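You operate a simulated robot arm through the tools that you are given. There is no shell and no other tool. Be economical: measure what you need, move in short steps, check, and stop when the job is done.

The job below is to be done with a simulated two-armed robot. You get a single attempt, and the scene is never put back.

Task
Draw the fruit tray forward and brush its three dusty oranges clean.
Fine: slide it to the middle of the bordered mat; use the teal brush and put it back; all six oranges stay in the tray. Set down upright: teal brush.

Only the result counts: the job must be done as asked and must still hold three seconds after the hand-in. Knocking over, shifting, dropping, spilling or breaking anything else fails it.

Robot
Two 7-joint arms with fingered hands on one trunk, on a base that drives. Base frame: it is fixed to the floor where the robot stands at the start and does not move with it; the origin is under the middle of the robot, x ahead of it, y to its left, z up; the surface under the hand at the start is at about z = 900. Units: mm, rad, N and s.
The left shoulder is at the start at [80, 185, 1135], the right one opposite. With the tool pointing down near the work surface each hand reaches from about 100 to 840 mm from the robot's upright axis, wherever it stands, measured 20 degrees to its own side. Places, roughly: top of the bordered mat [400, 0, 900]. Payload 4 kg a hand.
The TCP of each hand is the grasp point between the finger pads, 26 mm short of the fingertips. In the tool frame z runs along the fingers and y along their closing line. Largest opening 132 mm; the body of the gripper starts 73 mm behind the TCP. The gripper is a hand of 3 fingers: y runs from the thumb to the fingers, the wrist lies at [0, 0, -224] in the tool frame.
Orientation is that of the tool frame in the base frame, as [roll, pitch, yaw] about the fixed x, y, z axes, in that order (R = Rz(yaw) Ry(pitch) Rx(roll)). With the fingers straight down and closing along the base's y, the tool's x points along the base's -x, its y along +y and its z along -z.

Tools
- The arms move only by the tool step_arm. It takes "left_series", "right_series" or both (then of equal length, played together; a hand with none holds still); each is a list of rows, each an object (a shift or turn left out is 0) with "offset": the shift along the tool's x, y, z in mm, a list of three; "rot": the turn, a rotation vector about the tool's x, y, z in rad, a list of three. In form: [{"offset": [tx, ty, tz], "rot": [rx, ry, rz]}, ...]. A call has 1 to 12 rows; each row shifts and turns the commanded pose from where the row before left it, along the tool's axes as they then stand. A row lasts 0.2 s, in which the tool goes at most 50 mm and 0.15 rad; a call with a longer step from one row to the next is refused whole. A pose out of reach is approached as far as the arm can. The call stops where the force on the tool passes 40 N (or 10 N more than at its start, if that is more) or the arm is blocked; 0.2 s more then pass. In this call time passes only in rows, and 0.2 s behind the last. The reply holds the time, the measured pose of the TCP, the force on the tool along the base axes, the opening and the grip force, in the units named above and with some noise, with the torque about the TCP (base axes, N m) and any sound that the robot's microphone picked up.
- Cameras (640 x 400 px; columns grow to the right, rows downward): "scene" is now at [202.1, 25, 1351.2]; the picture's right is [0.33, -0.94, -0.07], its down [-0.73, -0.20, -0.66] and it looks along [0.60, 0.26, -0.75] (base axes); focal length 214 px, centre (320, 200). "left" rides on the left gripper at [-62, 3, -92] in its tool frame; the picture's right is [-0.05, -1.00, 0.00], its down [0.83, -0.04, -0.56] and it looks along [0.55, -0.03, 0.83] (tool axes); focal length 230 px, centre (320, 200). "right" rides on the right gripper at [62, 3, -92] in its tool frame; the picture's right is [-0.05, 1.00, 0.00], its down [-0.83, -0.04, -0.55] and it looks along [-0.55, -0.03, 0.83] (tool axes); focal length 230 px, centre (320, 200). There is no depth. A picture from a camera that has moved, and an enlarged one, comes with that camera's place and axes in the base frame and with its lens. The place of the scene camera against the robot may be out by one fixed shift of up to 25 mm in any direction.
- capture(camera): a new picture of that camera. It takes no simulated time.
- move_column(by): slides the trunk up (or, below 0, down) by that many mm; the arms and the scene camera ride with it, the base frame stays. It gives what a move gives, with no picture.
- roll_base(legs): drives the robot by 1 to 6 legs, each [ahead, left, turn to the left] in mm, mm and rad, along the robot's own axes; the way and the turn of a leg run together, so that a leg with both is an arc; at most 1500 mm and 3.142 rad a leg. The arms and the cameras ride along, it lands a little off, and it stops where it bumps. It gives what a move gives.
- curl_fingers(finger1, finger2, thumb_bend, hand): sets how far each is bent, from 0 (flat) to 1 (curled in); at 0.3 the hand is open as for a grip, at 0.7 the pads meet at the TCP. One left out holds its place. A second passes; each finger stops where it meets its share of the squeeze, and holds until it gets a number again. It is the only way to open and close the hand. It gives what a move gives, with no picture; readings hold the bend of each and the force on the fingers (four entries, about 0 where the hand has none), thumb and palm.
- aim_head(pan, tilt): turns the head with the scene camera to pan (to the left, within 1.501 rad either way) and tilt (down, from -0.506 to 1.204), counted from straight ahead of the robot. It gives what a move gives.
- inspect(camera, box): a new picture of the part [left, top, right, bottom] of that camera's present view, enlarged. It takes no simulated time.
- sign_off(): hands the job in; it is judged then, once.

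Work in short steps. Places have to be worked out from the pictures, the camera data and where the tool is seen: move nearer, look again, correct. Check each grasp and each placing, and mend what went wrong. You have 120 turns and 88 pictures in all, those below and enlarged ones among them. Open the grippers and draw the arms clear of the work before you hand the job in, unless the task says otherwise; then end with one line.

The tools are called after "Emit:" by a JSON object that holds its "name" and its "arguments". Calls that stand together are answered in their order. step_arm: Moves the arms, as the interface text tells. Its arguments: {"type":"object","properties":{"left_series":{"type":"array","items":{"type":"object","properties":{"offset":{"type":"array","items":{"type":"number"}},"rot":{"type":"array","items":{"type":"number"}}}}},"right_series":{"type":"array","items":{"type":"object","properties":{"offset":{"type":"array","items":{"type":"number"}},"rot":{"type":"array","items":{"type":"number"}}}}}},"required":[]} The other tools are called the same way: move_column (by) slides the trunk up or down; curl_fingers (finger1, finger2, thumb_bend, hand) moves the fingers one by one; roll_base (legs) drives the base; aim_head (pan, tilt) turns the head that bears the scene camera; capture (camera) takes a picture; inspect (camera, box) takes an enlarged picture of a part of a camera's view; sign_off () hands the job in.

At the start:

```text
t: 0.0
left_tcp_pos: [483.0, 368.8, 1182.7]
left_orientation: [3.141, -0.001, 3.141]
left_force: [0.2, -0.5, 0.0]
left_ft_torque: [-0.04, 0.01, 0.04]
left_finger_gap: 132.0
left_finger_force: 0.1
left_shape: jaw
left_bend: [0.3, 0.3, 0.3]
left_finger forces: [0.1, 0.0, 0.1, 0.1, 0.0, 0.0]
right_tcp_pos: [584.8, -139.2, 1171.2]
right_orientation: [3.141, -0.001, 3.141]
right_force: [0.0, 0.3, -0.6]
right_ft_torque: [-0.01, 0.0, 0.01]
right_finger_gap: 132.1
right_finger_force: 0.1
right_shape: jaw
right_bend: [0.3, 0.3, 0.3]
right_finger forces: [0.0, 0.0, 0.0, 0.0, 0.0, 0.0]
trunk travel left (down, up): [-175.0, 287.0]
robot x, y, heading: [-2.5, 1.8, -0.0]
head pan, tilt: [0.34, 0.653]
```

scene: 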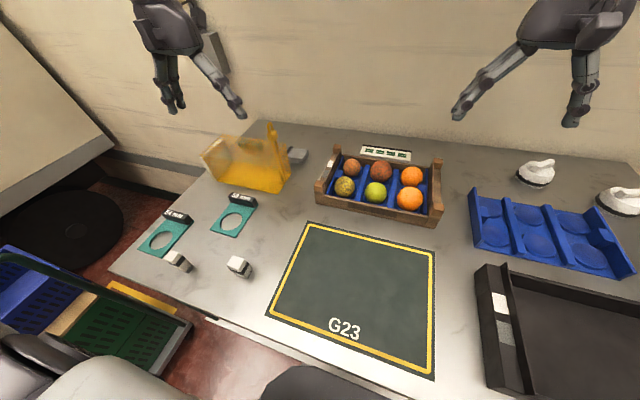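
right: 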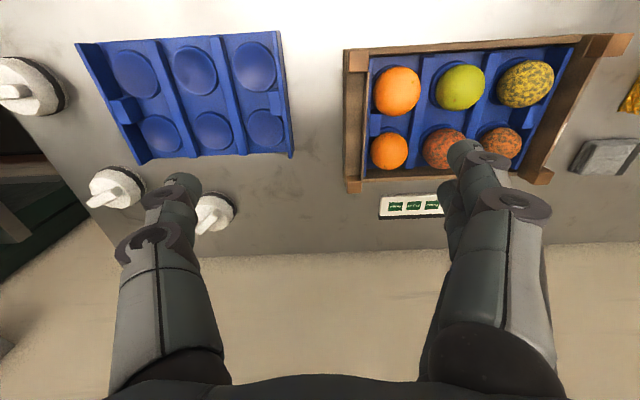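
left: 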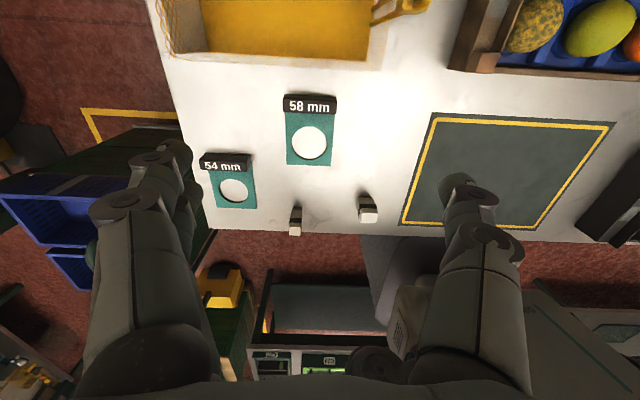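

I'll look closer at the tray and at the rest of the table for the teal brush; nothing brush-like and teal is obvious yet.

Emit:
{"name": "inspect", "arguments": {"camera": "scene", "box": [300, 130, 460, 230]}}

Emit:
{"name": "inspect", "arguments": {"camera": "scene", "box": [120, 120, 320, 290]}}

Emit:
{"name": "aim_head", "arguments": {"pan": -0.5, "tilt": 0.75}}

Emit:
{"name": "capture", "arguments": {"camera": "scene"}}

```text
4.00 times, centred on (380, 180) of scene
camera zoom: at [202.1, 25.0, 1351.2], right [0.33, -0.94, -0.07], down [-0.73, -0.2, -0.66], along [0.6, 0.26, -0.75], focal length 858 px, centre (80, 280)
```

zoom: 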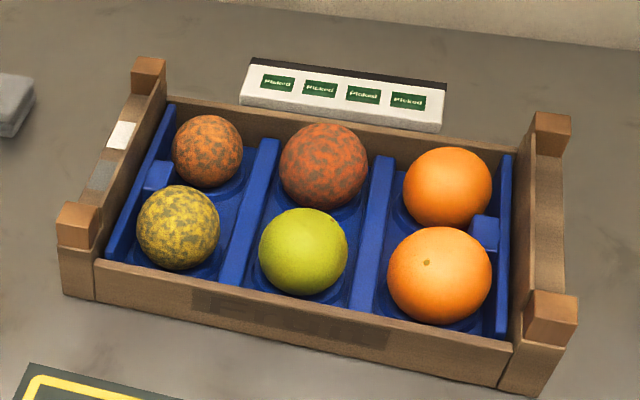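

```text
2.35 times, centred on (220, 205) of scene
camera zoom: at [202.1, 25.0, 1351.2], right [0.33, -0.94, -0.07], down [-0.73, -0.2, -0.66], along [0.6, 0.26, -0.75], focal length 505 px, centre (555, 188)
```

zoom: 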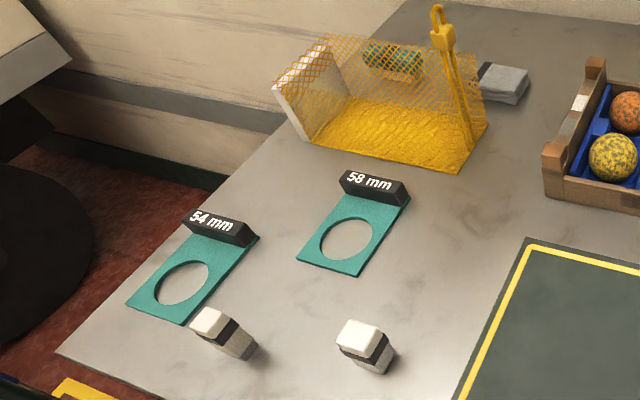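

```text
t: 1.2
left_tcp_pos: [482.7, 369.6, 1182.8]
left_orientation: [-3.141, -0.001, -3.141]
left_force: [-0.4, -0.8, -1.1]
left_ft_torque: [0.02, 0.02, 0.02]
left_finger_gap: 131.6
left_finger_force: 0.0
left_shape: jaw
left_bend: [0.3, 0.3, 0.3]
left_finger forces: [0.0, 0.0, 0.1, 0.0, 0.0, 0.0]
right_tcp_pos: [585.5, -138.7, 1172.3]
right_orientation: [-3.141, 0.0, 3.141]
right_force: [0.0, 0.3, 1.1]
right_ft_torque: [0.01, 0.04, 0.01]
right_finger_gap: 132.0
right_finger_force: 0.0
right_shape: jaw
right_bend: [0.3, 0.3, 0.3]
right_finger forces: [0.0, 0.1, 0.1, 0.1, 0.0, 0.0]
trunk travel left (down, up): [-175.0, 287.0]
robot x, y, heading: [-2.8, -4.0, -0.002]
head pan, tilt: [-0.499, 0.75]
```

```text
82 pictures are left
camera scene: at [191.7, -43.4, 1345.0], right [-0.47, -0.88, 0.1], down [-0.74, 0.33, -0.59], along [0.49, -0.35, -0.8], focal length 214 px, centre (320, 200)
```

scene: 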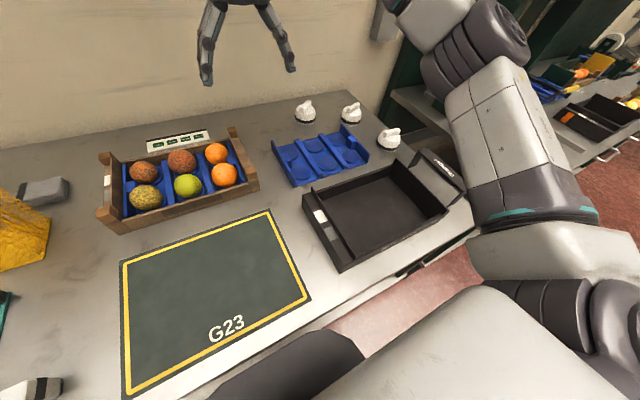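

The three dusty oranges are the back-left, back-middle and front-left ones. Something teal shows through the yellow mesh; I'll look at it and at the white items.

Emit:
{"name": "inspect", "arguments": {"camera": "scene", "box": [270, 80, 430, 180]}}

Emit:
{"name": "aim_head", "arguments": {"pan": 0.6, "tilt": 0.6}}

Emit:
{"name": "inspect", "arguments": {"camera": "scene", "box": [230, 100, 390, 200]}}

```text
4.00 times, centred on (350, 130) of scene
camera zoom: at [191.7, -43.4, 1345.0], right [-0.47, -0.88, 0.1], down [-0.74, 0.33, -0.59], along [0.49, -0.35, -0.8], focal length 858 px, centre (200, 480)
```

zoom: 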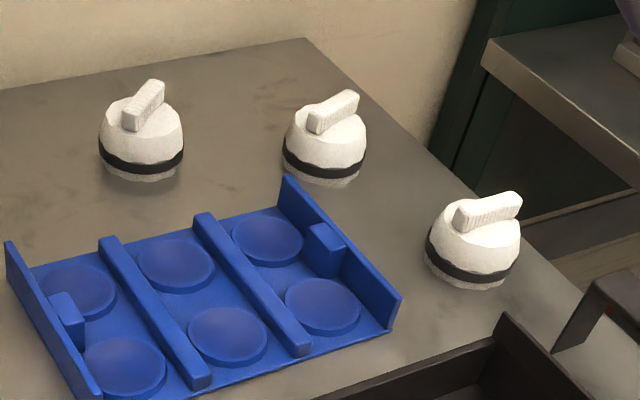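

```text
t: 2.5
left_tcp_pos: [484.3, 369.0, 1181.8]
left_orientation: [-3.141, 0.001, -3.141]
left_force: [0.1, -0.9, -0.4]
left_ft_torque: [-0.01, 0.02, 0.0]
left_finger_gap: 131.8
left_finger_force: 0.1
left_shape: jaw
left_bend: [0.3, 0.3, 0.3]
left_finger forces: [0.0, 0.1, 0.0, 0.1, 0.0, 0.1]
right_tcp_pos: [585.0, -137.4, 1171.4]
right_orientation: [-3.141, -0.001, -3.141]
right_force: [-0.2, -0.3, 0.9]
right_ft_torque: [-0.02, -0.06, -0.03]
right_finger_gap: 132.0
right_finger_force: 0.1
right_shape: jaw
right_bend: [0.3, 0.3, 0.3]
right_finger forces: [0.0, 0.1, 0.0, 0.0, 0.0, 0.0]
trunk travel left (down, up): [-175.0, 287.0]
robot x, y, heading: [0.1, 2.1, 0.003]
head pan, tilt: [0.6, 0.6]
```

```text
4.00 times, centred on (310, 150) of scene
camera zoom: at [194.6, 46.0, 1357.5], right [0.55, -0.83, -0.12], down [-0.63, -0.32, -0.71], along [0.55, 0.47, -0.69], focal length 858 px, centre (360, 400)
```

zoom: 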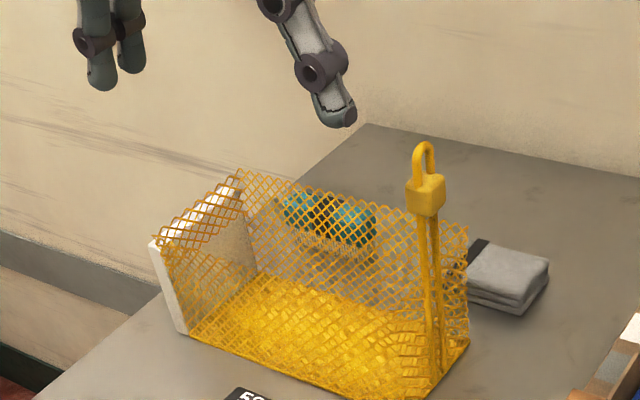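

The teal brush seems to stand in or behind the yellow mesh at about (720, 495). I'll raise the trunk to look down over it.

Emit:
{"name": "move_column", "arguments": {"by": 280}}

Emit:
{"name": "aim_head", "arguments": {"pan": 0.6, "tilt": 0.8}}

Emit:
{"name": "capture", "arguments": {"camera": "scene"}}

Emit:
{"name": "inspect", "arguments": {"camera": "scene", "box": [230, 100, 390, 200]}}

```text
t: 5.3
left_tcp_pos: [484.0, 369.4, 1463.2]
left_orientation: [3.141, 0.002, 3.141]
left_force: [-0.4, 0.8, 0.8]
left_ft_torque: [0.02, 0.01, 0.0]
left_finger_gap: 131.9
left_finger_force: 0.1
left_shape: jaw
left_bend: [0.3, 0.3, 0.3]
left_finger forces: [0.0, 0.0, 0.0, 0.1, 0.1, 0.1]
right_tcp_pos: [585.5, -138.1, 1451.6]
right_orientation: [3.141, 0.0, -3.14]
right_force: [0.7, -0.2, 0.9]
right_ft_torque: [-0.02, -0.01, 0.03]
right_finger_gap: 131.9
right_finger_force: 0.0
right_shape: jaw
right_bend: [0.3, 0.3, 0.3]
right_finger forces: [0.1, 0.0, 0.0, 0.0, 0.0, 0.0]
trunk travel left (down, up): [-455.0, 7.0]
robot x, y, heading: [0.1, 0.4, 0.001]
head pan, tilt: [0.6, 0.6]
```

```text
t: 6.0
left_tcp_pos: [484.1, 369.2, 1462.9]
left_orientation: [3.141, 0.001, -3.142]
left_force: [0.3, -0.6, -0.1]
left_ft_torque: [0.01, 0.04, 0.0]
left_finger_gap: 131.7
left_finger_force: 0.1
left_shape: jaw
left_bend: [0.3, 0.3, 0.3]
left_finger forces: [0.1, 0.1, 0.0, 0.0, 0.0, 0.0]
right_tcp_pos: [585.4, -138.0, 1451.5]
right_orientation: [-3.142, 0.001, 3.142]
right_force: [-0.9, -0.2, 0.0]
right_ft_torque: [-0.03, 0.03, 0.03]
right_finger_gap: 131.7
right_finger_force: 0.0
right_shape: jaw
right_bend: [0.3, 0.3, 0.3]
right_finger forces: [0.0, 0.0, 0.0, 0.0, 0.0, 0.0]
trunk travel left (down, up): [-455.0, 7.0]
robot x, y, heading: [1.3, -0.8, 0.0]
head pan, tilt: [0.6, 0.799]
```

```text
79 pictures are left
camera scene: at [72.1, 41.8, 1651.9], right [0.56, -0.83, 0.0], down [-0.59, -0.4, -0.7], along [0.58, 0.39, -0.72], focal length 214 px, centre (320, 200)
```

scene: 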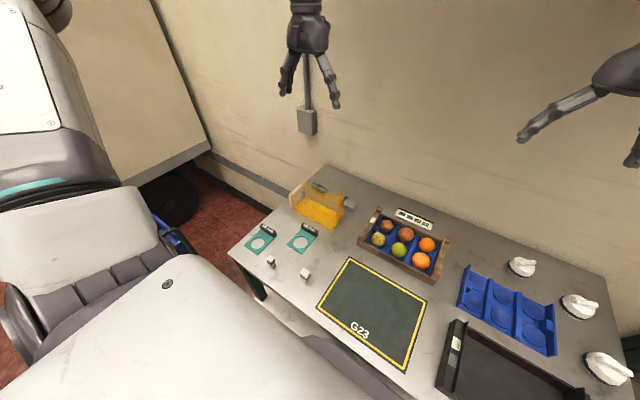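

```text
4.00 times, centred on (310, 150) of scene
camera zoom: at [72.1, 41.8, 1651.9], right [0.56, -0.83, 0.0], down [-0.59, -0.4, -0.7], along [0.58, 0.39, -0.72], focal length 858 px, centre (360, 400)
```

zoom: 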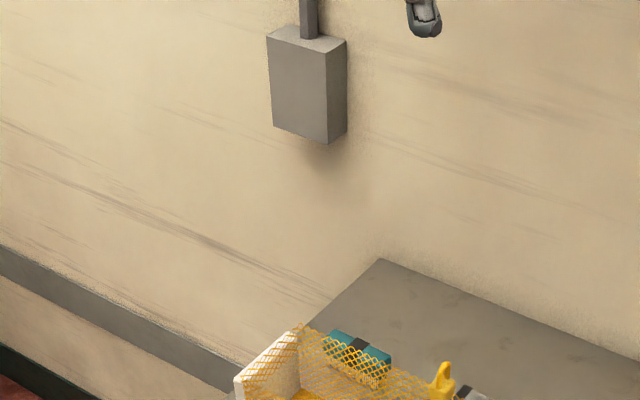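

The brush is on the table behind the mesh. Zooming in there.

Emit:
{"name": "inspect", "arguments": {"camera": "scene", "box": [280, 170, 376, 230]}}

Emit:
{"name": "inspect", "arguments": {"camera": "scene", "box": [340, 200, 460, 275]}}

```text
6.67 times, centred on (328, 200) of scene
camera zoom: at [72.1, 41.8, 1651.9], right [0.56, -0.83, 0.0], down [-0.59, -0.4, -0.7], along [0.58, 0.39, -0.72], focal length 1430 px, centre (267, 200)
```

zoom: 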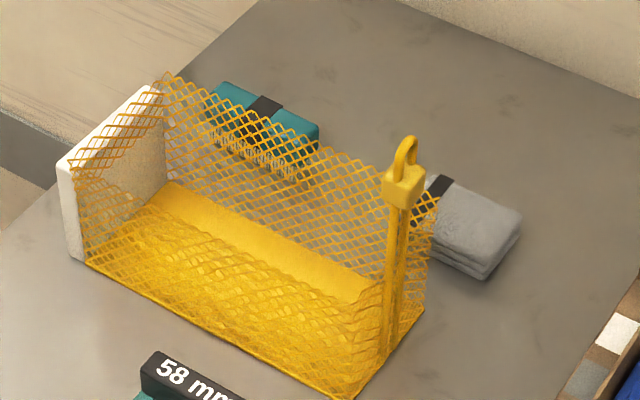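

```text
5.33 times, centred on (400, 238) of scene
camera zoom: at [72.1, 41.8, 1651.9], right [0.56, -0.83, 0.0], down [-0.59, -0.4, -0.7], along [0.58, 0.39, -0.72], focal length 1144 px, centre (-107, 0)
```

zoom: 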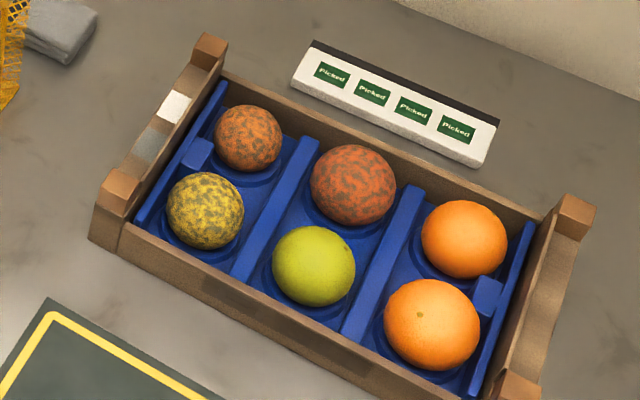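

Brush is roughly at (720, 475), standing bristles-down behind the mesh. Tray first: I plan to grip both front posts with the hands closing along x and pull. I'll bring the trunk back down and turn both hands −90° about the tool z.

Emit:
{"name": "step_arm", "arguments": {"left_series": [{"rot": [0, 0, -0.15]}, {"rot": [0, 0, -0.15]}, {"rot": [0, 0, -0.15]}, {"rot": [0, 0, -0.15]}, {"rot": [0, 0, -0.15]}, {"rot": [0, 0, -0.15]}, {"rot": [0, 0, -0.15]}, {"rot": [0, 0, -0.15]}, {"rot": [0, 0, -0.15]}, {"rot": [0, 0, -0.15]}, {"rot": [0, 0, -0.0708]}], "right_series": [{"rot": [0, 0, -0.15]}, {"rot": [0, 0, -0.15]}, {"rot": [0, 0, -0.15]}, {"rot": [0, 0, -0.15]}, {"rot": [0, 0, -0.15]}, {"rot": [0, 0, -0.15]}, {"rot": [0, 0, -0.15]}, {"rot": [0, 0, -0.15]}, {"rot": [0, 0, -0.15]}, {"rot": [0, 0, -0.15]}, {"rot": [0, 0, -0.0708]}]}}

Emit:
{"name": "move_column", "arguments": {"by": -280}}

Emit:
{"name": "capture", "arguments": {"camera": "right"}}

Emit:
{"name": "capture", "arguments": {"camera": "left"}}

```text
t: 8.4
left_tcp_pos: [485.3, 369.4, 1462.4]
left_orientation: [-3.141, 0.0, -1.57]
left_force: [0.6, 0.4, 1.0]
left_ft_torque: [0.01, 0.0, 0.01]
left_finger_gap: 131.8
left_finger_force: 0.0
left_shape: jaw
left_bend: [0.3, 0.3, 0.3]
left_finger forces: [0.0, 0.0, 0.0, 0.0, 0.1, 0.0]
right_tcp_pos: [584.6, -138.6, 1452.0]
right_orientation: [-3.141, 0.0, -1.57]
right_force: [0.4, -0.4, -1.0]
right_ft_torque: [0.01, 0.0, 0.0]
right_finger_gap: 132.1
right_finger_force: 0.0
right_shape: jaw
right_bend: [0.3, 0.3, 0.3]
right_finger forces: [0.0, 0.1, 0.0, 0.0, 0.0, 0.0]
trunk travel left (down, up): [-455.0, 7.0]
robot x, y, heading: [-0.7, 1.5, -0.003]
head pan, tilt: [0.6, 0.799]
```

```text
t: 11.3
left_tcp_pos: [482.7, 369.9, 1183.1]
left_orientation: [3.141, 0.001, -1.571]
left_force: [0.9, -0.3, -0.8]
left_ft_torque: [-0.04, 0.03, 0.0]
left_finger_gap: 132.0
left_finger_force: 0.1
left_shape: jaw
left_bend: [0.3, 0.3, 0.3]
left_finger forces: [0.1, 0.0, 0.0, 0.1, 0.0, 0.1]
right_tcp_pos: [584.4, -138.9, 1172.1]
right_orientation: [3.141, 0.0, -1.572]
right_force: [0.0, -0.3, -0.1]
right_ft_torque: [-0.04, 0.0, -0.01]
right_finger_gap: 131.9
right_finger_force: 0.0
right_shape: jaw
right_bend: [0.3, 0.3, 0.3]
right_finger forces: [0.0, 0.0, 0.0, 0.0, 0.0, 0.1]
trunk travel left (down, up): [-175.0, 287.0]
robot x, y, heading: [-3.8, 0.4, -0.002]
head pan, tilt: [0.6, 0.799]
```

```text
75 pictures are left
camera right: at [582.3, -200.6, 1265.3], right [-1.0, 0.05, 0.0], down [0.04, 0.83, 0.56], along [0.03, 0.55, -0.83], focal length 230 px, centre (320, 200)
```

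right: 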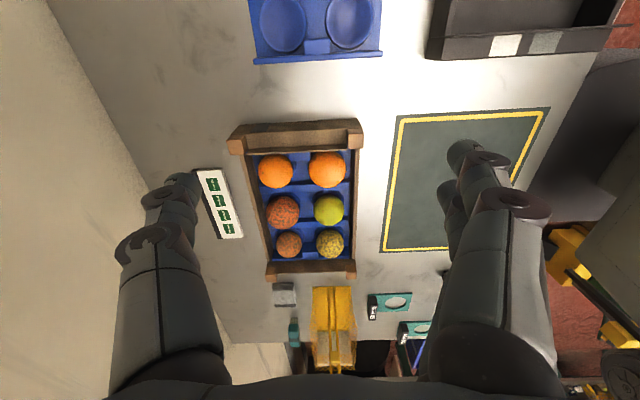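

```text
74 pictures are left
camera left: at [479.9, 431.4, 1275.0], right [1.0, 0.05, 0.0], down [0.04, -0.83, 0.56], along [0.03, -0.55, -0.83], focal length 230 px, centre (320, 200)
```

left: 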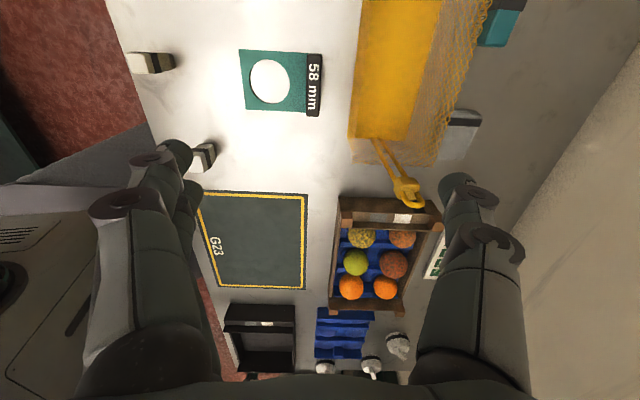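

Wrist views put the mat at x 245–466, y −110–190 (centre ≈ (356, 40)) and the tray at x 532–711, y −104–177, so a pull of about 265 mm straight back. I'll narrow the fingers and bring both hands above the front posts.

Emit:
{"name": "curl_fingers", "arguments": {"hand": "left", "finger1": 0.46, "finger2": 0.46, "thumb_bend": 0.46}}

Emit:
{"name": "curl_fingers", "arguments": {"hand": "right", "finger1": 0.46, "finger2": 0.46, "thumb_bend": 0.46}}

Emit:
{"name": "step_arm", "arguments": {"left_series": [{"offset": [42, -12, 0]}, {"offset": [42, -12, 0]}, {"offset": [42, -12, 0]}, {"offset": [42, -13, 0]}, {"offset": [38, -13, 0]}, {"offset": [0, 0, 45]}, {"offset": [0, 0, 45]}], "right_series": [{"offset": [-10, 8, 0]}, {"offset": [-10, 8, 0]}, {"offset": [-10, 8, 0]}, {"offset": [-10, 8, 0]}, {"offset": [-9, 7, 0]}, {"offset": [0, 0, 45]}, {"offset": [0, 0, 45]}]}}

Emit:
{"name": "capture", "arguments": {"camera": "right"}}

Emit:
{"name": "capture", "arguments": {"camera": "left"}}

```text
t: 12.3
left_tcp_pos: [484.6, 369.9, 1183.0]
left_orientation: [-3.141, 0.001, -1.571]
left_force: [0.9, 0.8, 0.5]
left_ft_torque: [0.02, -0.03, -0.01]
left_finger_gap: 81.9
left_finger_force: 0.2
left_shape: fingers
left_bend: [0.46, 0.46, 0.46]
left_finger forces: [0.0, 0.0, 0.1, 0.0, 0.0, 0.0]
right_tcp_pos: [585.6, -138.4, 1170.5]
right_orientation: [-3.141, 0.001, -1.57]
right_force: [-0.3, 0.2, 0.1]
right_ft_torque: [0.01, 0.0, 0.0]
right_finger_gap: 132.0
right_finger_force: 0.0
right_shape: jaw
right_bend: [0.3, 0.3, 0.3]
right_finger forces: [0.1, 0.0, 0.1, 0.1, 0.0, 0.0]
trunk travel left (down, up): [-175.0, 287.0]
robot x, y, heading: [-3.6, -0.3, -0.004]
head pan, tilt: [0.6, 0.799]
```

```text
t: 13.3
left_tcp_pos: [484.0, 369.5, 1182.8]
left_orientation: [-3.14, -0.001, -1.572]
left_force: [1.0, -0.7, 0.2]
left_ft_torque: [0.03, -0.03, 0.01]
left_finger_gap: 82.5
left_finger_force: 0.1
left_shape: fingers
left_bend: [0.46, 0.46, 0.46]
left_finger forces: [0.0, 0.1, 0.0, 0.1, 0.0, 0.1]
right_tcp_pos: [586.5, -138.2, 1171.4]
right_orientation: [3.141, 0.001, -1.572]
right_force: [-0.6, -0.2, -0.6]
right_ft_torque: [0.0, 0.02, 0.0]
right_finger_gap: 82.0
right_finger_force: 0.0
right_shape: fingers
right_bend: [0.46, 0.46, 0.46]
right_finger forces: [0.0, 0.0, 0.0, 0.0, 0.1, 0.0]
trunk travel left (down, up): [-175.0, 287.0]
robot x, y, heading: [-4.6, 1.0, -0.004]
head pan, tilt: [0.6, 0.799]
```

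```text
t: 14.9
left_tcp_pos: [548.6, 164.7, 1090.8]
left_orientation: [-3.14, -0.002, -1.572]
left_force: [-0.5, 0.1, 0.7]
left_ft_torque: [0.0, 0.03, -0.01]
left_finger_gap: 82.1
left_finger_force: 0.0
left_shape: fingers
left_bend: [0.46, 0.46, 0.46]
left_finger forces: [0.0, 0.1, 0.0, 0.0, 0.1, 0.0]
right_tcp_pos: [547.7, -90.5, 1080.9]
right_orientation: [3.139, 0.002, -1.57]
right_force: [1.2, -0.2, 0.6]
right_ft_torque: [0.0, 0.02, -0.01]
right_finger_gap: 81.8
right_finger_force: 0.1
right_shape: fingers
right_bend: [0.46, 0.46, 0.46]
right_finger forces: [0.0, 0.1, 0.0, 0.0, 0.1, 0.1]
trunk travel left (down, up): [-175.0, 287.0]
robot x, y, heading: [-1.3, 2.3, -0.005]
head pan, tilt: [0.6, 0.799]
```

```text
73 pictures are left
camera right: at [545.2, -152.8, 1174.6], right [-1.0, 0.05, 0.0], down [0.04, 0.83, 0.56], along [0.03, 0.56, -0.83], focal length 230 px, centre (320, 200)
```

right: 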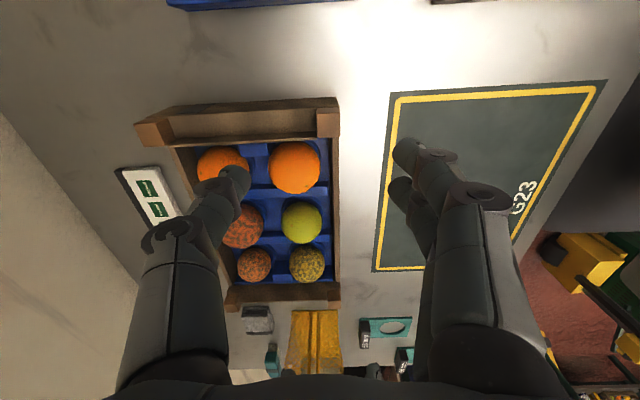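

```text
72 pictures are left
camera left: at [545.1, 226.0, 1182.7], right [1.0, 0.05, 0.0], down [0.04, -0.83, 0.56], along [0.03, -0.55, -0.83], focal length 230 px, centre (320, 200)
```

left: 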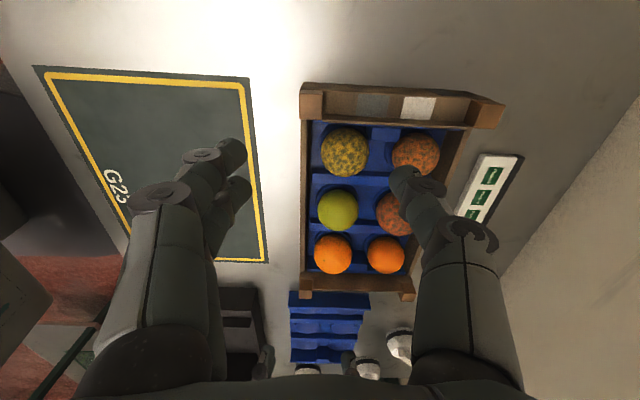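

I need the post/end-board geometry in detail before gripping.

Emit:
{"name": "inspect", "arguments": {"camera": "left", "box": [280, 60, 520, 210]}}

Emit:
{"name": "inspect", "arguments": {"camera": "right", "box": [120, 80, 360, 230]}}

```text
2.67 times, centred on (400, 135) of left
camera zoom: at [545.1, 226.0, 1182.7], right [1.0, 0.05, 0.0], down [0.04, -0.83, 0.56], along [0.03, -0.55, -0.83], focal length 614 px, centre (107, 373)
```

zoom: 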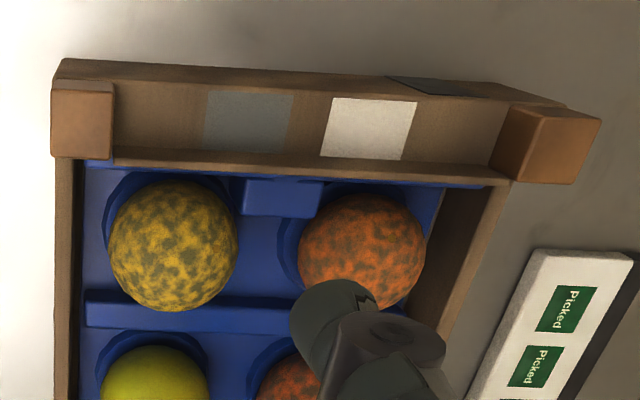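

```text
2.67 times, centred on (240, 155) of right
camera zoom: at [545.2, -152.8, 1174.6], right [-1.0, 0.05, 0.0], down [0.04, 0.83, 0.56], along [0.03, 0.56, -0.83], focal length 614 px, centre (533, 320)
```

zoom: 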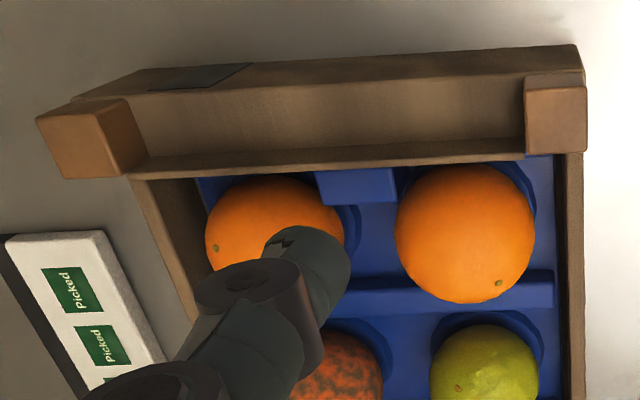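

Post tops are about z 947 (post ≈22 mm square, rising ~24 mm above the end ledges), centres near (539, 178) and (541, −91). I'll line up and descend to z ≈ 965, then check.

Emit:
{"name": "step_arm", "arguments": {"left_series": [{"offset": [-13, 9, 26]}, {"offset": [0, 0, 40]}, {"offset": [0, 0, 30]}, {"offset": [0, 0, 20]}, {"offset": [0, 0, 10]}], "right_series": [{"offset": [1, 7, 16]}, {"offset": [0, 0, 40]}, {"offset": [0, 0, 30]}, {"offset": [0, 0, 20]}, {"offset": [0, 0, 10]}]}}

Emit:
{"name": "capture", "arguments": {"camera": "right"}}

Emit:
{"name": "capture", "arguments": {"camera": "left"}}

```text
t: 16.1
left_tcp_pos: [537.1, 172.7, 980.8]
left_orientation: [-3.12, -0.004, -1.567]
left_force: [-5.6, 8.2, 35.3]
left_ft_torque: [0.29, -1.73, 0.48]
left_finger_gap: 81.9
left_finger_force: 17.8
left_shape: fingers
left_bend: [0.46, 0.46, 0.48]
left_finger forces: [0.0, 0.1, 0.0, 0.0, 35.1, 0.0]
right_tcp_pos: [537.9, -89.2, 981.2]
right_orientation: [-3.123, 0.009, -1.574]
right_force: [-5.6, -7.8, 30.6]
right_ft_torque: [-0.35, -1.54, -0.45]
right_finger_gap: 82.9
right_finger_force: 15.3
right_shape: fingers
right_bend: [0.46, 0.46, 0.47]
right_finger forces: [0.1, 0.0, 0.0, 0.1, 30.5, 0.1]
trunk travel left (down, up): [-175.0, 287.0]
robot x, y, heading: [1.6, -0.6, 0.003]
head pan, tilt: [0.6, 0.799]
stopped in row 5 (right hand): the force on the tool passed its limit at 42 N (the readings are from after the stop); the commanded pose is now the measured one
```

```text
69 pictures are left
camera right: at [533.0, -152.9, 1072.9], right [-1.0, 0.06, -0.02], down [0.03, 0.83, 0.56], along [0.05, 0.56, -0.83], focal length 230 px, centre (320, 200)
```

right: 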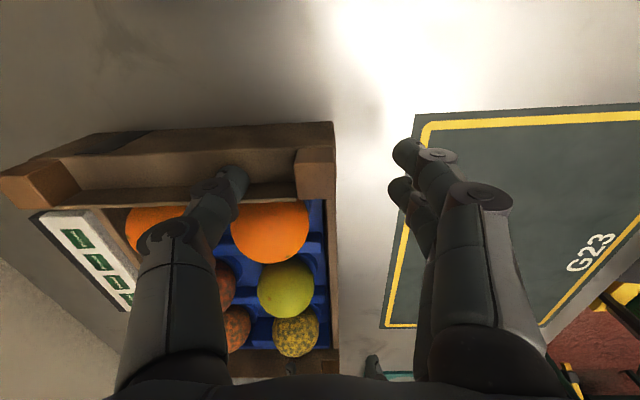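

```text
68 pictures are left
camera left: at [531.6, 236.2, 1071.7], right [1.0, 0.06, 0.02], down [0.03, -0.83, 0.56], along [0.05, -0.56, -0.83], focal length 230 px, centre (320, 200)
```

left: 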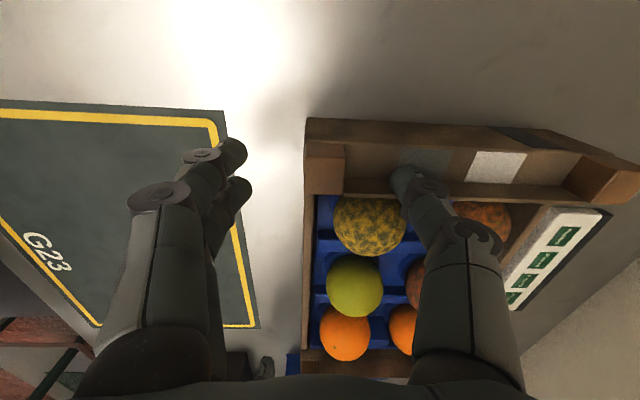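

The thumbs met something at tip height ≈ 955 (the ledge/inner lip), so the posts are taller (~z 970–975) and further out (y ≈ 186 / −96). I'll lift, shift outward, straighten, and go down gently again.

Emit:
{"name": "step_arm", "arguments": {"left_series": [{"offset": [0, 0, -14], "rot": [0, 0.0216, 0]}, {"offset": [-14, 0, 0]}, {"offset": [0, -3, 8]}, {"offset": [0, 0, 3]}], "right_series": [{"offset": [0, 0, -14], "rot": [0, 0.0186, 0]}, {"offset": [7, 0, 0]}, {"offset": [0, -3, 8]}, {"offset": [0, 0, 3]}]}}

Emit:
{"name": "inspect", "arguments": {"camera": "left", "box": [280, 90, 520, 240]}}

Emit:
{"name": "inspect", "arguments": {"camera": "right", "box": [120, 90, 360, 240]}}

```text
t: 17.1
left_tcp_pos: [538.8, 188.3, 980.3]
left_orientation: [-3.122, -0.023, -1.567]
left_force: [-4.7, 7.8, 27.8]
left_ft_torque: [0.3, -1.47, 0.4]
left_finger_gap: 83.3
left_finger_force: 14.7
left_shape: fingers
left_bend: [0.46, 0.46, 0.46]
left_finger forces: [0.1, 0.0, 0.0, 0.0, 28.5, 0.0]
right_tcp_pos: [539.9, -96.3, 981.6]
right_orientation: [-3.125, -0.013, -1.574]
right_force: [-3.2, -4.6, 23.2]
right_ft_torque: [-0.03, -1.27, -0.21]
right_finger_gap: 83.3
right_finger_force: 11.6
right_shape: fingers
right_bend: [0.46, 0.46, 0.46]
right_finger forces: [0.0, 0.0, 0.0, 0.0, 23.9, 0.1]
trunk travel left (down, up): [-175.0, 287.0]
robot x, y, heading: [0.7, 0.9, -0.0]
head pan, tilt: [0.6, 0.799]
```

```text
2.67 times, centred on (400, 165) of left
camera zoom: at [533.7, 252.8, 1070.6], right [1.0, 0.05, 0.02], down [0.03, -0.82, 0.58], along [0.05, -0.57, -0.82], focal length 614 px, centre (107, 293)
```

zoom: 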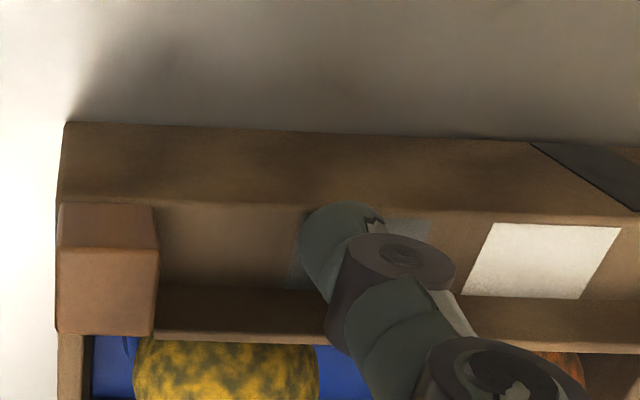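

```text
2.67 times, centred on (240, 165) of right
camera zoom: at [535.2, -157.4, 1074.5], right [-1.0, 0.06, -0.02], down [0.04, 0.84, 0.55], along [0.05, 0.54, -0.84], focal length 614 px, centre (533, 293)
```

zoom: 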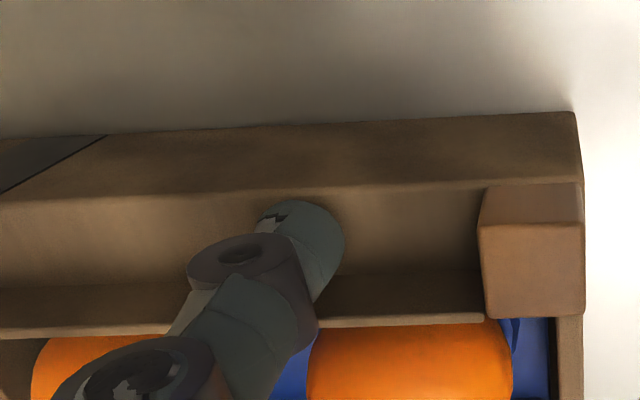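

Thumb tips sit squarely on the ledge (z≈955); post top ≈ 974. I'll lift 5 mm, straighten the hands, and close on the posts.

Emit:
{"name": "step_arm", "arguments": {"left_series": [{"offset": [0, 0, -4], "rot": [-0.018, -0.022, 0]}, {"offset": [0, 0, 0]}], "right_series": [{"offset": [0, 0, -4], "rot": [-0.016, -0.015, 0]}, {"offset": [0, 0, 0]}]}}

Emit:
{"name": "curl_fingers", "arguments": {"hand": "left", "finger1": 0.62, "finger2": 0.62, "thumb_bend": 0.62}}

Emit:
{"name": "curl_fingers", "arguments": {"hand": "right", "finger1": 0.62, "finger2": 0.62, "thumb_bend": 0.62}}

Emit:
{"name": "capture", "arguments": {"camera": "left"}}

Emit:
{"name": "capture", "arguments": {"camera": "right"}}

```text
t: 17.7
left_tcp_pos: [538.9, 187.4, 981.2]
left_orientation: [3.14, -0.001, -1.568]
left_force: [-3.7, 4.5, 27.1]
left_ft_torque: [0.19, -1.45, 0.28]
left_finger_gap: 84.1
left_finger_force: 13.6
left_shape: fingers
left_bend: [0.46, 0.46, 0.47]
left_finger forces: [0.0, 0.1, 0.1, 0.1, 27.3, 0.0]
right_tcp_pos: [538.8, -98.0, 982.9]
right_orientation: [3.139, 0.0, -1.571]
right_force: [-1.9, -3.0, 18.2]
right_ft_torque: [-0.07, -1.0, -0.13]
right_finger_gap: 83.7
right_finger_force: 9.9
right_shape: fingers
right_bend: [0.46, 0.46, 0.46]
right_finger forces: [0.0, 0.0, 0.0, 0.0, 18.9, 0.1]
trunk travel left (down, up): [-175.0, 287.0]
robot x, y, heading: [0.6, 0.0, 0.002]
head pan, tilt: [0.6, 0.799]
```

```text
t: 18.7
left_tcp_pos: [540.3, 188.0, 981.2]
left_orientation: [3.138, -0.003, -1.569]
left_force: [10.1, -2.6, 26.8]
left_ft_torque: [-0.05, -1.6, -0.19]
left_finger_gap: 47.0
left_finger_force: 13.9
left_shape: fingers
left_bend: [0.62, 0.62, 0.58]
left_finger forces: [0.0, 0.0, 0.1, 0.0, 27.3, 0.1]
right_tcp_pos: [540.0, -97.3, 981.6]
right_orientation: [3.139, 0.003, -1.573]
right_force: [-3.6, 1.4, 25.7]
right_ft_torque: [-0.01, -1.32, 0.11]
right_finger_gap: 83.2
right_finger_force: 13.4
right_shape: fingers
right_bend: [0.46, 0.46, 0.47]
right_finger forces: [0.0, 0.0, 0.0, 0.0, 25.8, 0.1]
trunk travel left (down, up): [-175.0, 287.0]
robot x, y, heading: [-1.2, -0.6, 0.003]
head pan, tilt: [0.6, 0.799]
```

```text
t: 19.7
left_tcp_pos: [541.7, 187.8, 981.9]
left_orientation: [3.139, -0.002, -1.569]
left_force: [9.3, -1.1, 31.2]
left_ft_torque: [-0.02, -1.73, -0.09]
left_finger_gap: 46.1
left_finger_force: 15.8
left_shape: fingers
left_bend: [0.62, 0.62, 0.59]
left_finger forces: [0.0, 0.0, 0.0, 0.1, 32.0, 0.1]
right_tcp_pos: [541.6, -97.1, 981.2]
right_orientation: [3.137, 0.003, -1.573]
right_force: [10.7, -0.5, 26.4]
right_ft_torque: [-0.05, -1.51, -0.05]
right_finger_gap: 47.8
right_finger_force: 13.3
right_shape: fingers
right_bend: [0.62, 0.62, 0.58]
right_finger forces: [0.1, 0.1, 0.0, 0.1, 25.9, 0.0]
trunk travel left (down, up): [-175.0, 287.0]
robot x, y, heading: [-4.0, 2.8, -0.001]
head pan, tilt: [0.6, 0.799]
```

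```text
65 pictures are left
camera left: at [538.2, 249.6, 1073.1], right [1.0, 0.05, 0.0], down [0.05, -0.83, 0.56], along [0.03, -0.56, -0.83], focal length 230 px, centre (320, 200)
```

left: 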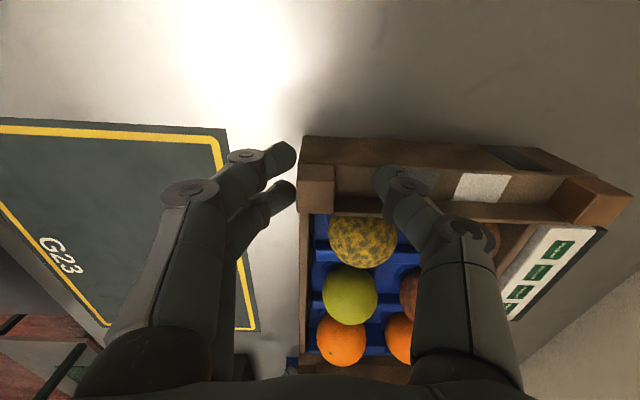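

```text
64 pictures are left
camera right: at [539.4, -159.9, 1074.5], right [-1.0, 0.06, 0.0], down [0.05, 0.83, 0.56], along [0.03, 0.56, -0.83], focal length 230 px, centre (320, 200)
```

right: 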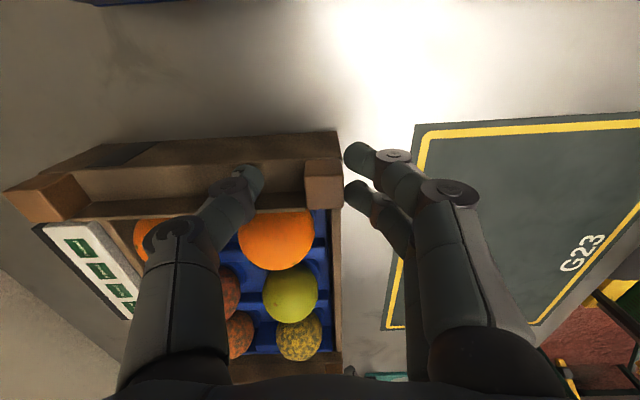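

The thumbs are still pressed on the ledge and can't close. Lifting 8 mm to free them, then re-commanding the thumbs.

Emit:
{"name": "step_arm", "arguments": {"left_series": [{"offset": [0, 0, -8]}, {"offset": [0, 0, 0]}], "right_series": [{"offset": [0, 0, -8]}, {"offset": [0, 0, 0]}]}}

Emit:
{"name": "curl_fingers", "arguments": {"hand": "left", "finger1": 0.64, "finger2": 0.64, "thumb_bend": 0.64}}

Emit:
{"name": "curl_fingers", "arguments": {"hand": "right", "finger1": 0.64, "finger2": 0.64, "thumb_bend": 0.64}}

Emit:
{"name": "inspect", "arguments": {"camera": "left", "box": [240, 110, 480, 260]}}

```text
t: 20.3
left_tcp_pos: [539.7, 190.1, 983.2]
left_orientation: [3.126, 0.001, -1.57]
left_force: [-0.1, 0.3, -0.4]
left_ft_torque: [0.02, -0.01, 0.0]
left_finger_gap: 29.4
left_finger_force: 0.1
left_shape: fingers
left_bend: [0.62, 0.62, 0.62]
left_finger forces: [0.0, 0.0, 0.0, 0.0, 0.1, 0.0]
right_tcp_pos: [543.6, -96.9, 984.2]
right_orientation: [3.13, 0.0, -1.572]
right_force: [1.0, -0.1, -0.4]
right_ft_torque: [-0.02, -0.01, -0.01]
right_finger_gap: 29.5
right_finger_force: 0.4
right_shape: fingers
right_bend: [0.62, 0.62, 0.62]
right_finger forces: [0.1, 0.3, 0.1, 0.0, 0.0, 0.0]
trunk travel left (down, up): [-175.0, 287.0]
robot x, y, heading: [-1.8, -1.3, 0.002]
head pan, tilt: [0.6, 0.799]
```

```text
t: 21.3
left_tcp_pos: [542.7, 188.9, 986.4]
left_orientation: [3.132, -0.001, -1.569]
left_force: [-1.3, -0.5, -0.9]
left_ft_torque: [0.04, -0.01, -0.02]
left_finger_gap: 22.7
left_finger_force: 0.2
left_shape: fingers
left_bend: [0.64, 0.63, 0.64]
left_finger forces: [0.0, 1.1, 0.0, 0.0, 0.0, 0.1]
right_tcp_pos: [544.5, -96.6, 987.5]
right_orientation: [3.132, 0.004, -1.573]
right_force: [-1.4, -0.5, -0.9]
right_ft_torque: [-0.02, 0.01, 0.0]
right_finger_gap: 29.3
right_finger_force: 0.1
right_shape: fingers
right_bend: [0.62, 0.61, 0.62]
right_finger forces: [0.4, 0.6, 0.1, 0.0, 0.0, 0.0]
trunk travel left (down, up): [-175.0, 287.0]
robot x, y, heading: [4.2, 0.7, -0.004]
head pan, tilt: [0.6, 0.799]
```

```text
t: 22.3
left_tcp_pos: [542.4, 189.3, 985.8]
left_orientation: [3.131, -0.001, -1.569]
left_force: [-0.5, -0.3, -0.8]
left_ft_torque: [0.02, 0.0, 0.01]
left_finger_gap: 23.4
left_finger_force: 0.2
left_shape: fingers
left_bend: [0.64, 0.63, 0.64]
left_finger forces: [0.0, 0.6, 0.1, 0.1, 0.1, 0.0]
right_tcp_pos: [543.6, -96.6, 986.3]
right_orientation: [3.133, 0.002, -1.572]
right_force: [-1.0, -0.4, -0.1]
right_ft_torque: [-0.01, 0.01, 0.04]
right_finger_gap: 24.5
right_finger_force: 1.1
right_shape: fingers
right_bend: [0.63, 0.62, 0.64]
right_finger forces: [0.7, 1.0, 0.1, 0.0, 0.1, 0.0]
trunk travel left (down, up): [-175.0, 287.0]
robot x, y, heading: [0.1, 3.6, -0.001]
head pan, tilt: [0.6, 0.799]
```

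```text
2.67 times, centred on (360, 185) of left
camera zoom: at [539.2, 250.9, 1078.9], right [1.0, 0.05, -0.01], down [0.05, -0.83, 0.56], along [0.02, -0.56, -0.83], focal length 614 px, centre (213, 240)
```

zoom: 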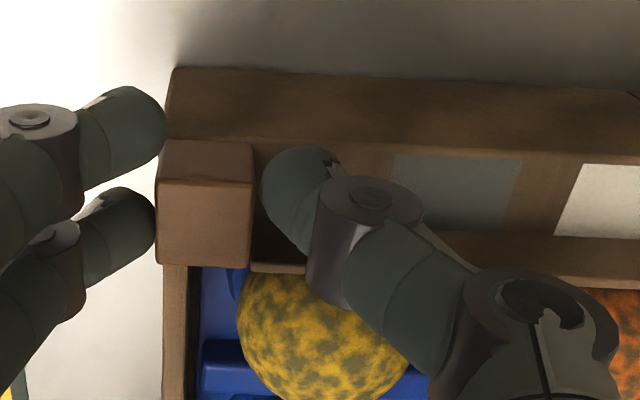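

Fingers are in front of and thumb behind each post, free of the ledge. Squeezing on.

Emit:
{"name": "curl_fingers", "arguments": {"hand": "left", "finger1": 0.68, "finger2": 0.68, "thumb_bend": 0.68}}

Emit:
{"name": "curl_fingers", "arguments": {"hand": "right", "finger1": 0.68, "finger2": 0.68, "thumb_bend": 0.68}}

```text
t: 23.3
left_tcp_pos: [541.0, 188.8, 987.8]
left_orientation: [3.132, -0.001, -1.57]
left_force: [-0.6, -1.3, 0.4]
left_ft_torque: [0.06, -0.03, -0.01]
left_finger_gap: 14.9
left_finger_force: 3.2
left_shape: fingers
left_bend: [0.68, 0.63, 0.67]
left_finger forces: [0.1, 3.2, 0.0, 0.1, 2.9, 0.0]
right_tcp_pos: [543.7, -96.8, 986.7]
right_orientation: [3.134, 0.003, -1.574]
right_force: [-1.4, 0.4, -0.1]
right_ft_torque: [-0.05, 0.05, 0.0]
right_finger_gap: 24.5
right_finger_force: 0.8
right_shape: fingers
right_bend: [0.63, 0.62, 0.64]
right_finger forces: [0.7, 1.0, 0.1, 0.0, 0.0, 0.2]
trunk travel left (down, up): [-175.0, 287.0]
robot x, y, heading: [-1.4, -1.9, 0.002]
head pan, tilt: [0.6, 0.799]
```

```text
t: 24.3
left_tcp_pos: [543.2, 188.4, 987.0]
left_orientation: [3.131, -0.001, -1.57]
left_force: [0.1, 0.5, 0.5]
left_ft_torque: [0.04, 0.01, -0.03]
left_finger_gap: 14.9
left_finger_force: 3.3
left_shape: fingers
left_bend: [0.68, 0.64, 0.67]
left_finger forces: [0.0, 3.1, 0.0, 0.0, 3.2, 0.0]
right_tcp_pos: [544.6, -96.0, 986.9]
right_orientation: [3.133, 0.0, -1.572]
right_force: [-0.3, -0.6, -0.7]
right_ft_torque: [0.01, 0.0, 0.03]
right_finger_gap: 20.5
right_finger_force: 4.2
right_shape: fingers
right_bend: [0.64, 0.64, 0.66]
right_finger forces: [2.6, 2.8, 0.0, 0.0, 3.9, 0.0]
trunk travel left (down, up): [-175.0, 287.0]
robot x, y, heading: [-1.8, -3.3, -0.002]
head pan, tilt: [0.6, 0.799]
```

Both posts are held (3–4 N). Pulling gently: a 40 mm test toward the robot (tool +y).

Emit:
{"name": "step_arm", "arguments": {"left_series": [{"offset": [0, 4, 0]}, {"offset": [0, 6, 0]}, {"offset": [0, 10, 0]}, {"offset": [0, 10, 0]}, {"offset": [0, 10, 0]}], "right_series": [{"offset": [0, 4, 0]}, {"offset": [0, 6, 0]}, {"offset": [0, 10, 0]}, {"offset": [0, 10, 0]}, {"offset": [0, 10, 0]}]}}

Emit:
{"name": "capture", "arguments": {"camera": "left"}}

Emit:
{"name": "capture", "arguments": {"camera": "right"}}

```text
t: 25.5
left_tcp_pos: [500.7, 188.4, 986.6]
left_orientation: [3.13, -0.001, -1.569]
left_force: [1.6, 1.5, 0.5]
left_ft_torque: [0.02, -0.05, -0.04]
left_finger_gap: 15.5
left_finger_force: 3.8
left_shape: fingers
left_bend: [0.68, 0.64, 0.67]
left_finger forces: [0.0, 3.1, 0.0, 0.0, 4.3, 0.0]
right_tcp_pos: [503.7, -96.8, 987.5]
right_orientation: [3.134, -0.002, -1.575]
right_force: [1.1, -0.4, -0.3]
right_ft_torque: [0.01, -0.05, 0.04]
right_finger_gap: 20.4
right_finger_force: 5.1
right_shape: fingers
right_bend: [0.65, 0.64, 0.66]
right_finger forces: [2.2, 2.3, 0.0, 0.1, 5.2, 0.0]
trunk travel left (down, up): [-175.0, 287.0]
robot x, y, heading: [3.9, -0.4, 0.0]
head pan, tilt: [0.6, 0.799]
```

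```text
62 pictures are left
camera left: at [498.5, 249.9, 1078.4], right [1.0, 0.05, -0.01], down [0.05, -0.83, 0.56], along [0.02, -0.56, -0.83], focal length 230 px, centre (320, 200)
```

left: 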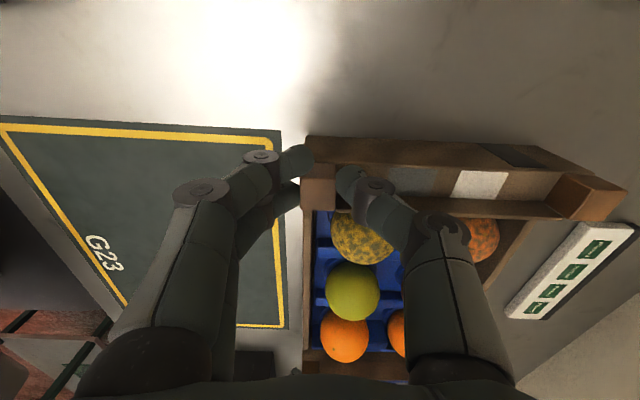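

```text
61 pictures are left
camera right: at [501.7, -159.8, 1080.2], right [-1.0, 0.05, 0.01], down [0.05, 0.83, 0.56], along [0.02, 0.55, -0.83], focal length 230 px, centre (320, 200)
```

right: 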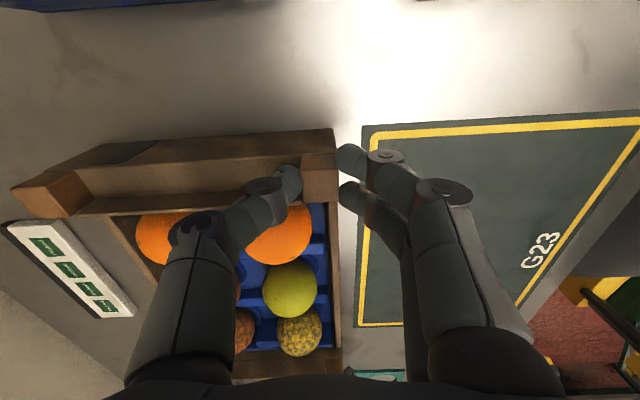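

The tray slides well, with only 2 N of force. Continuing 190 mm.

Emit:
{"name": "step_arm", "arguments": {"left_series": [{"offset": [0, 10, 0]}, {"offset": [0, 16, 0]}, {"offset": [0, 18, 0]}, {"offset": [0, 18, 0]}, {"offset": [0, 18, 0]}, {"offset": [0, 18, 0]}, {"offset": [0, 18, 0]}, {"offset": [0, 18, 0]}, {"offset": [0, 18, 0]}, {"offset": [0, 18, 0]}, {"offset": [0, 12, 0]}, {"offset": [0, 8, 0]}], "right_series": [{"offset": [0, 10, 0]}, {"offset": [0, 16, 0]}, {"offset": [0, 18, 0]}, {"offset": [0, 18, 0]}, {"offset": [0, 18, 0]}, {"offset": [0, 18, 0]}, {"offset": [0, 18, 0]}, {"offset": [0, 18, 0]}, {"offset": [0, 18, 0]}, {"offset": [0, 18, 0]}, {"offset": [0, 12, 0]}, {"offset": [0, 8, 0]}]}}

Emit:
{"name": "aim_head", "arguments": {"pan": 0.1, "tilt": 1.0}}

Emit:
{"name": "capture", "arguments": {"camera": "scene"}}

Emit:
{"name": "capture", "arguments": {"camera": "left"}}

Emit:
{"name": "capture", "arguments": {"camera": "right"}}

```text
t: 28.1
left_tcp_pos: [311.9, 188.5, 988.8]
left_orientation: [3.133, -0.002, -1.569]
left_force: [1.0, 3.3, 0.2]
left_ft_torque: [0.08, 0.0, 0.0]
left_finger_gap: 15.5
left_finger_force: 3.3
left_shape: fingers
left_bend: [0.68, 0.64, 0.66]
left_finger forces: [0.0, 2.9, 0.0, 0.1, 3.7, 0.0]
right_tcp_pos: [315.2, -96.3, 988.1]
right_orientation: [3.134, 0.001, -1.572]
right_force: [-0.1, -2.4, 0.0]
right_ft_torque: [-0.07, 0.01, 0.0]
right_finger_gap: 20.4
right_finger_force: 5.2
right_shape: fingers
right_bend: [0.65, 0.64, 0.66]
right_finger forces: [2.5, 2.3, 0.0, 0.1, 4.9, 0.0]
trunk travel left (down, up): [-175.0, 287.0]
robot x, y, heading: [3.2, 1.0, -0.001]
head pan, tilt: [0.6, 0.799]
```

```text
t: 29.1
left_tcp_pos: [314.3, 187.3, 988.9]
left_orientation: [3.13, -0.002, -1.567]
left_force: [0.4, 2.9, 0.3]
left_ft_torque: [0.05, 0.01, -0.03]
left_finger_gap: 15.4
left_finger_force: 3.2
left_shape: fingers
left_bend: [0.68, 0.64, 0.67]
left_finger forces: [0.0, 3.1, 0.0, 0.1, 3.2, 0.0]
right_tcp_pos: [314.0, -96.5, 988.6]
right_orientation: [3.133, 0.0, -1.571]
right_force: [0.2, -2.4, -1.0]
right_ft_torque: [-0.1, -0.02, 0.01]
right_finger_gap: 20.3
right_finger_force: 4.6
right_shape: fingers
right_bend: [0.65, 0.64, 0.66]
right_finger forces: [2.7, 2.4, 0.0, 0.0, 4.5, 0.0]
trunk travel left (down, up): [-175.0, 287.0]
robot x, y, heading: [-2.2, 0.6, 0.001]
head pan, tilt: [0.099, 1.0]
```

```text
60 pictures are left
camera scene: at [184.3, 3.1, 1327.0], right [0.1, -0.99, -0.02], down [-0.93, -0.08, -0.35], along [0.35, 0.05, -0.94], focal length 214 px, centre (320, 200)
```

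scene: 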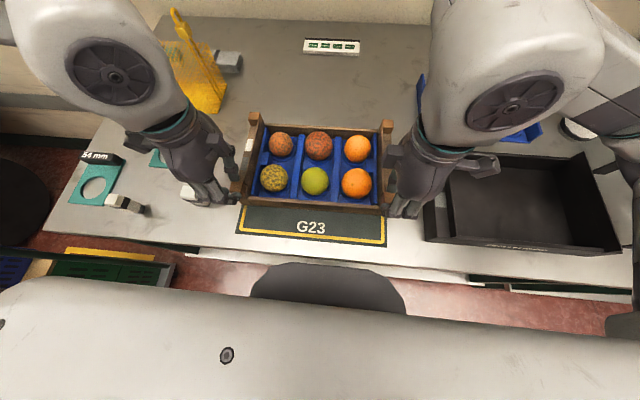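

```text
59 pictures are left
camera left: at [310.2, 249.9, 1080.7], right [1.0, 0.05, -0.01], down [0.05, -0.83, 0.56], along [0.02, -0.56, -0.83], focal length 230 px, centre (320, 200)
```

left: 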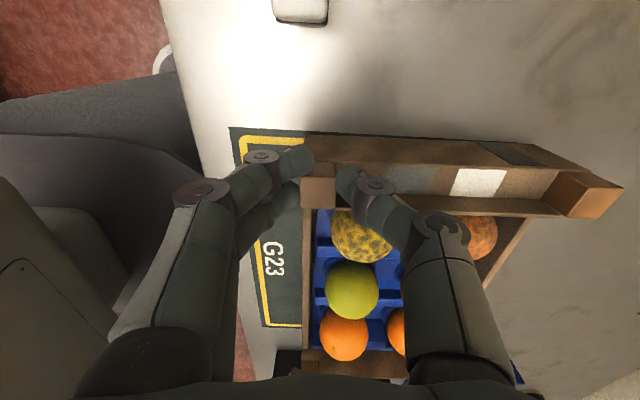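

```text
58 pictures are left
camera right: at [312.7, -159.2, 1082.2], right [-1.0, 0.05, 0.01], down [0.05, 0.83, 0.56], along [0.02, 0.56, -0.83], focal length 230 px, centre (320, 200)
```

right: 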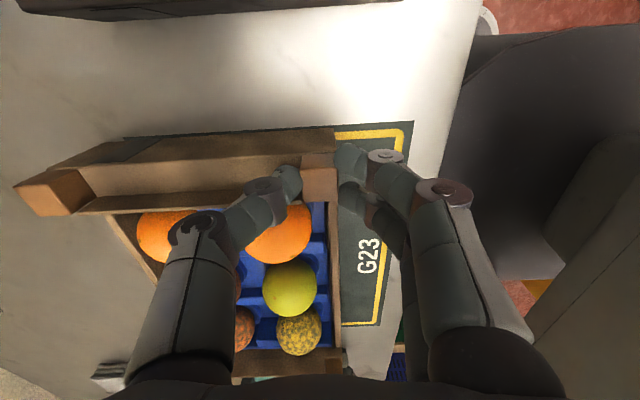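

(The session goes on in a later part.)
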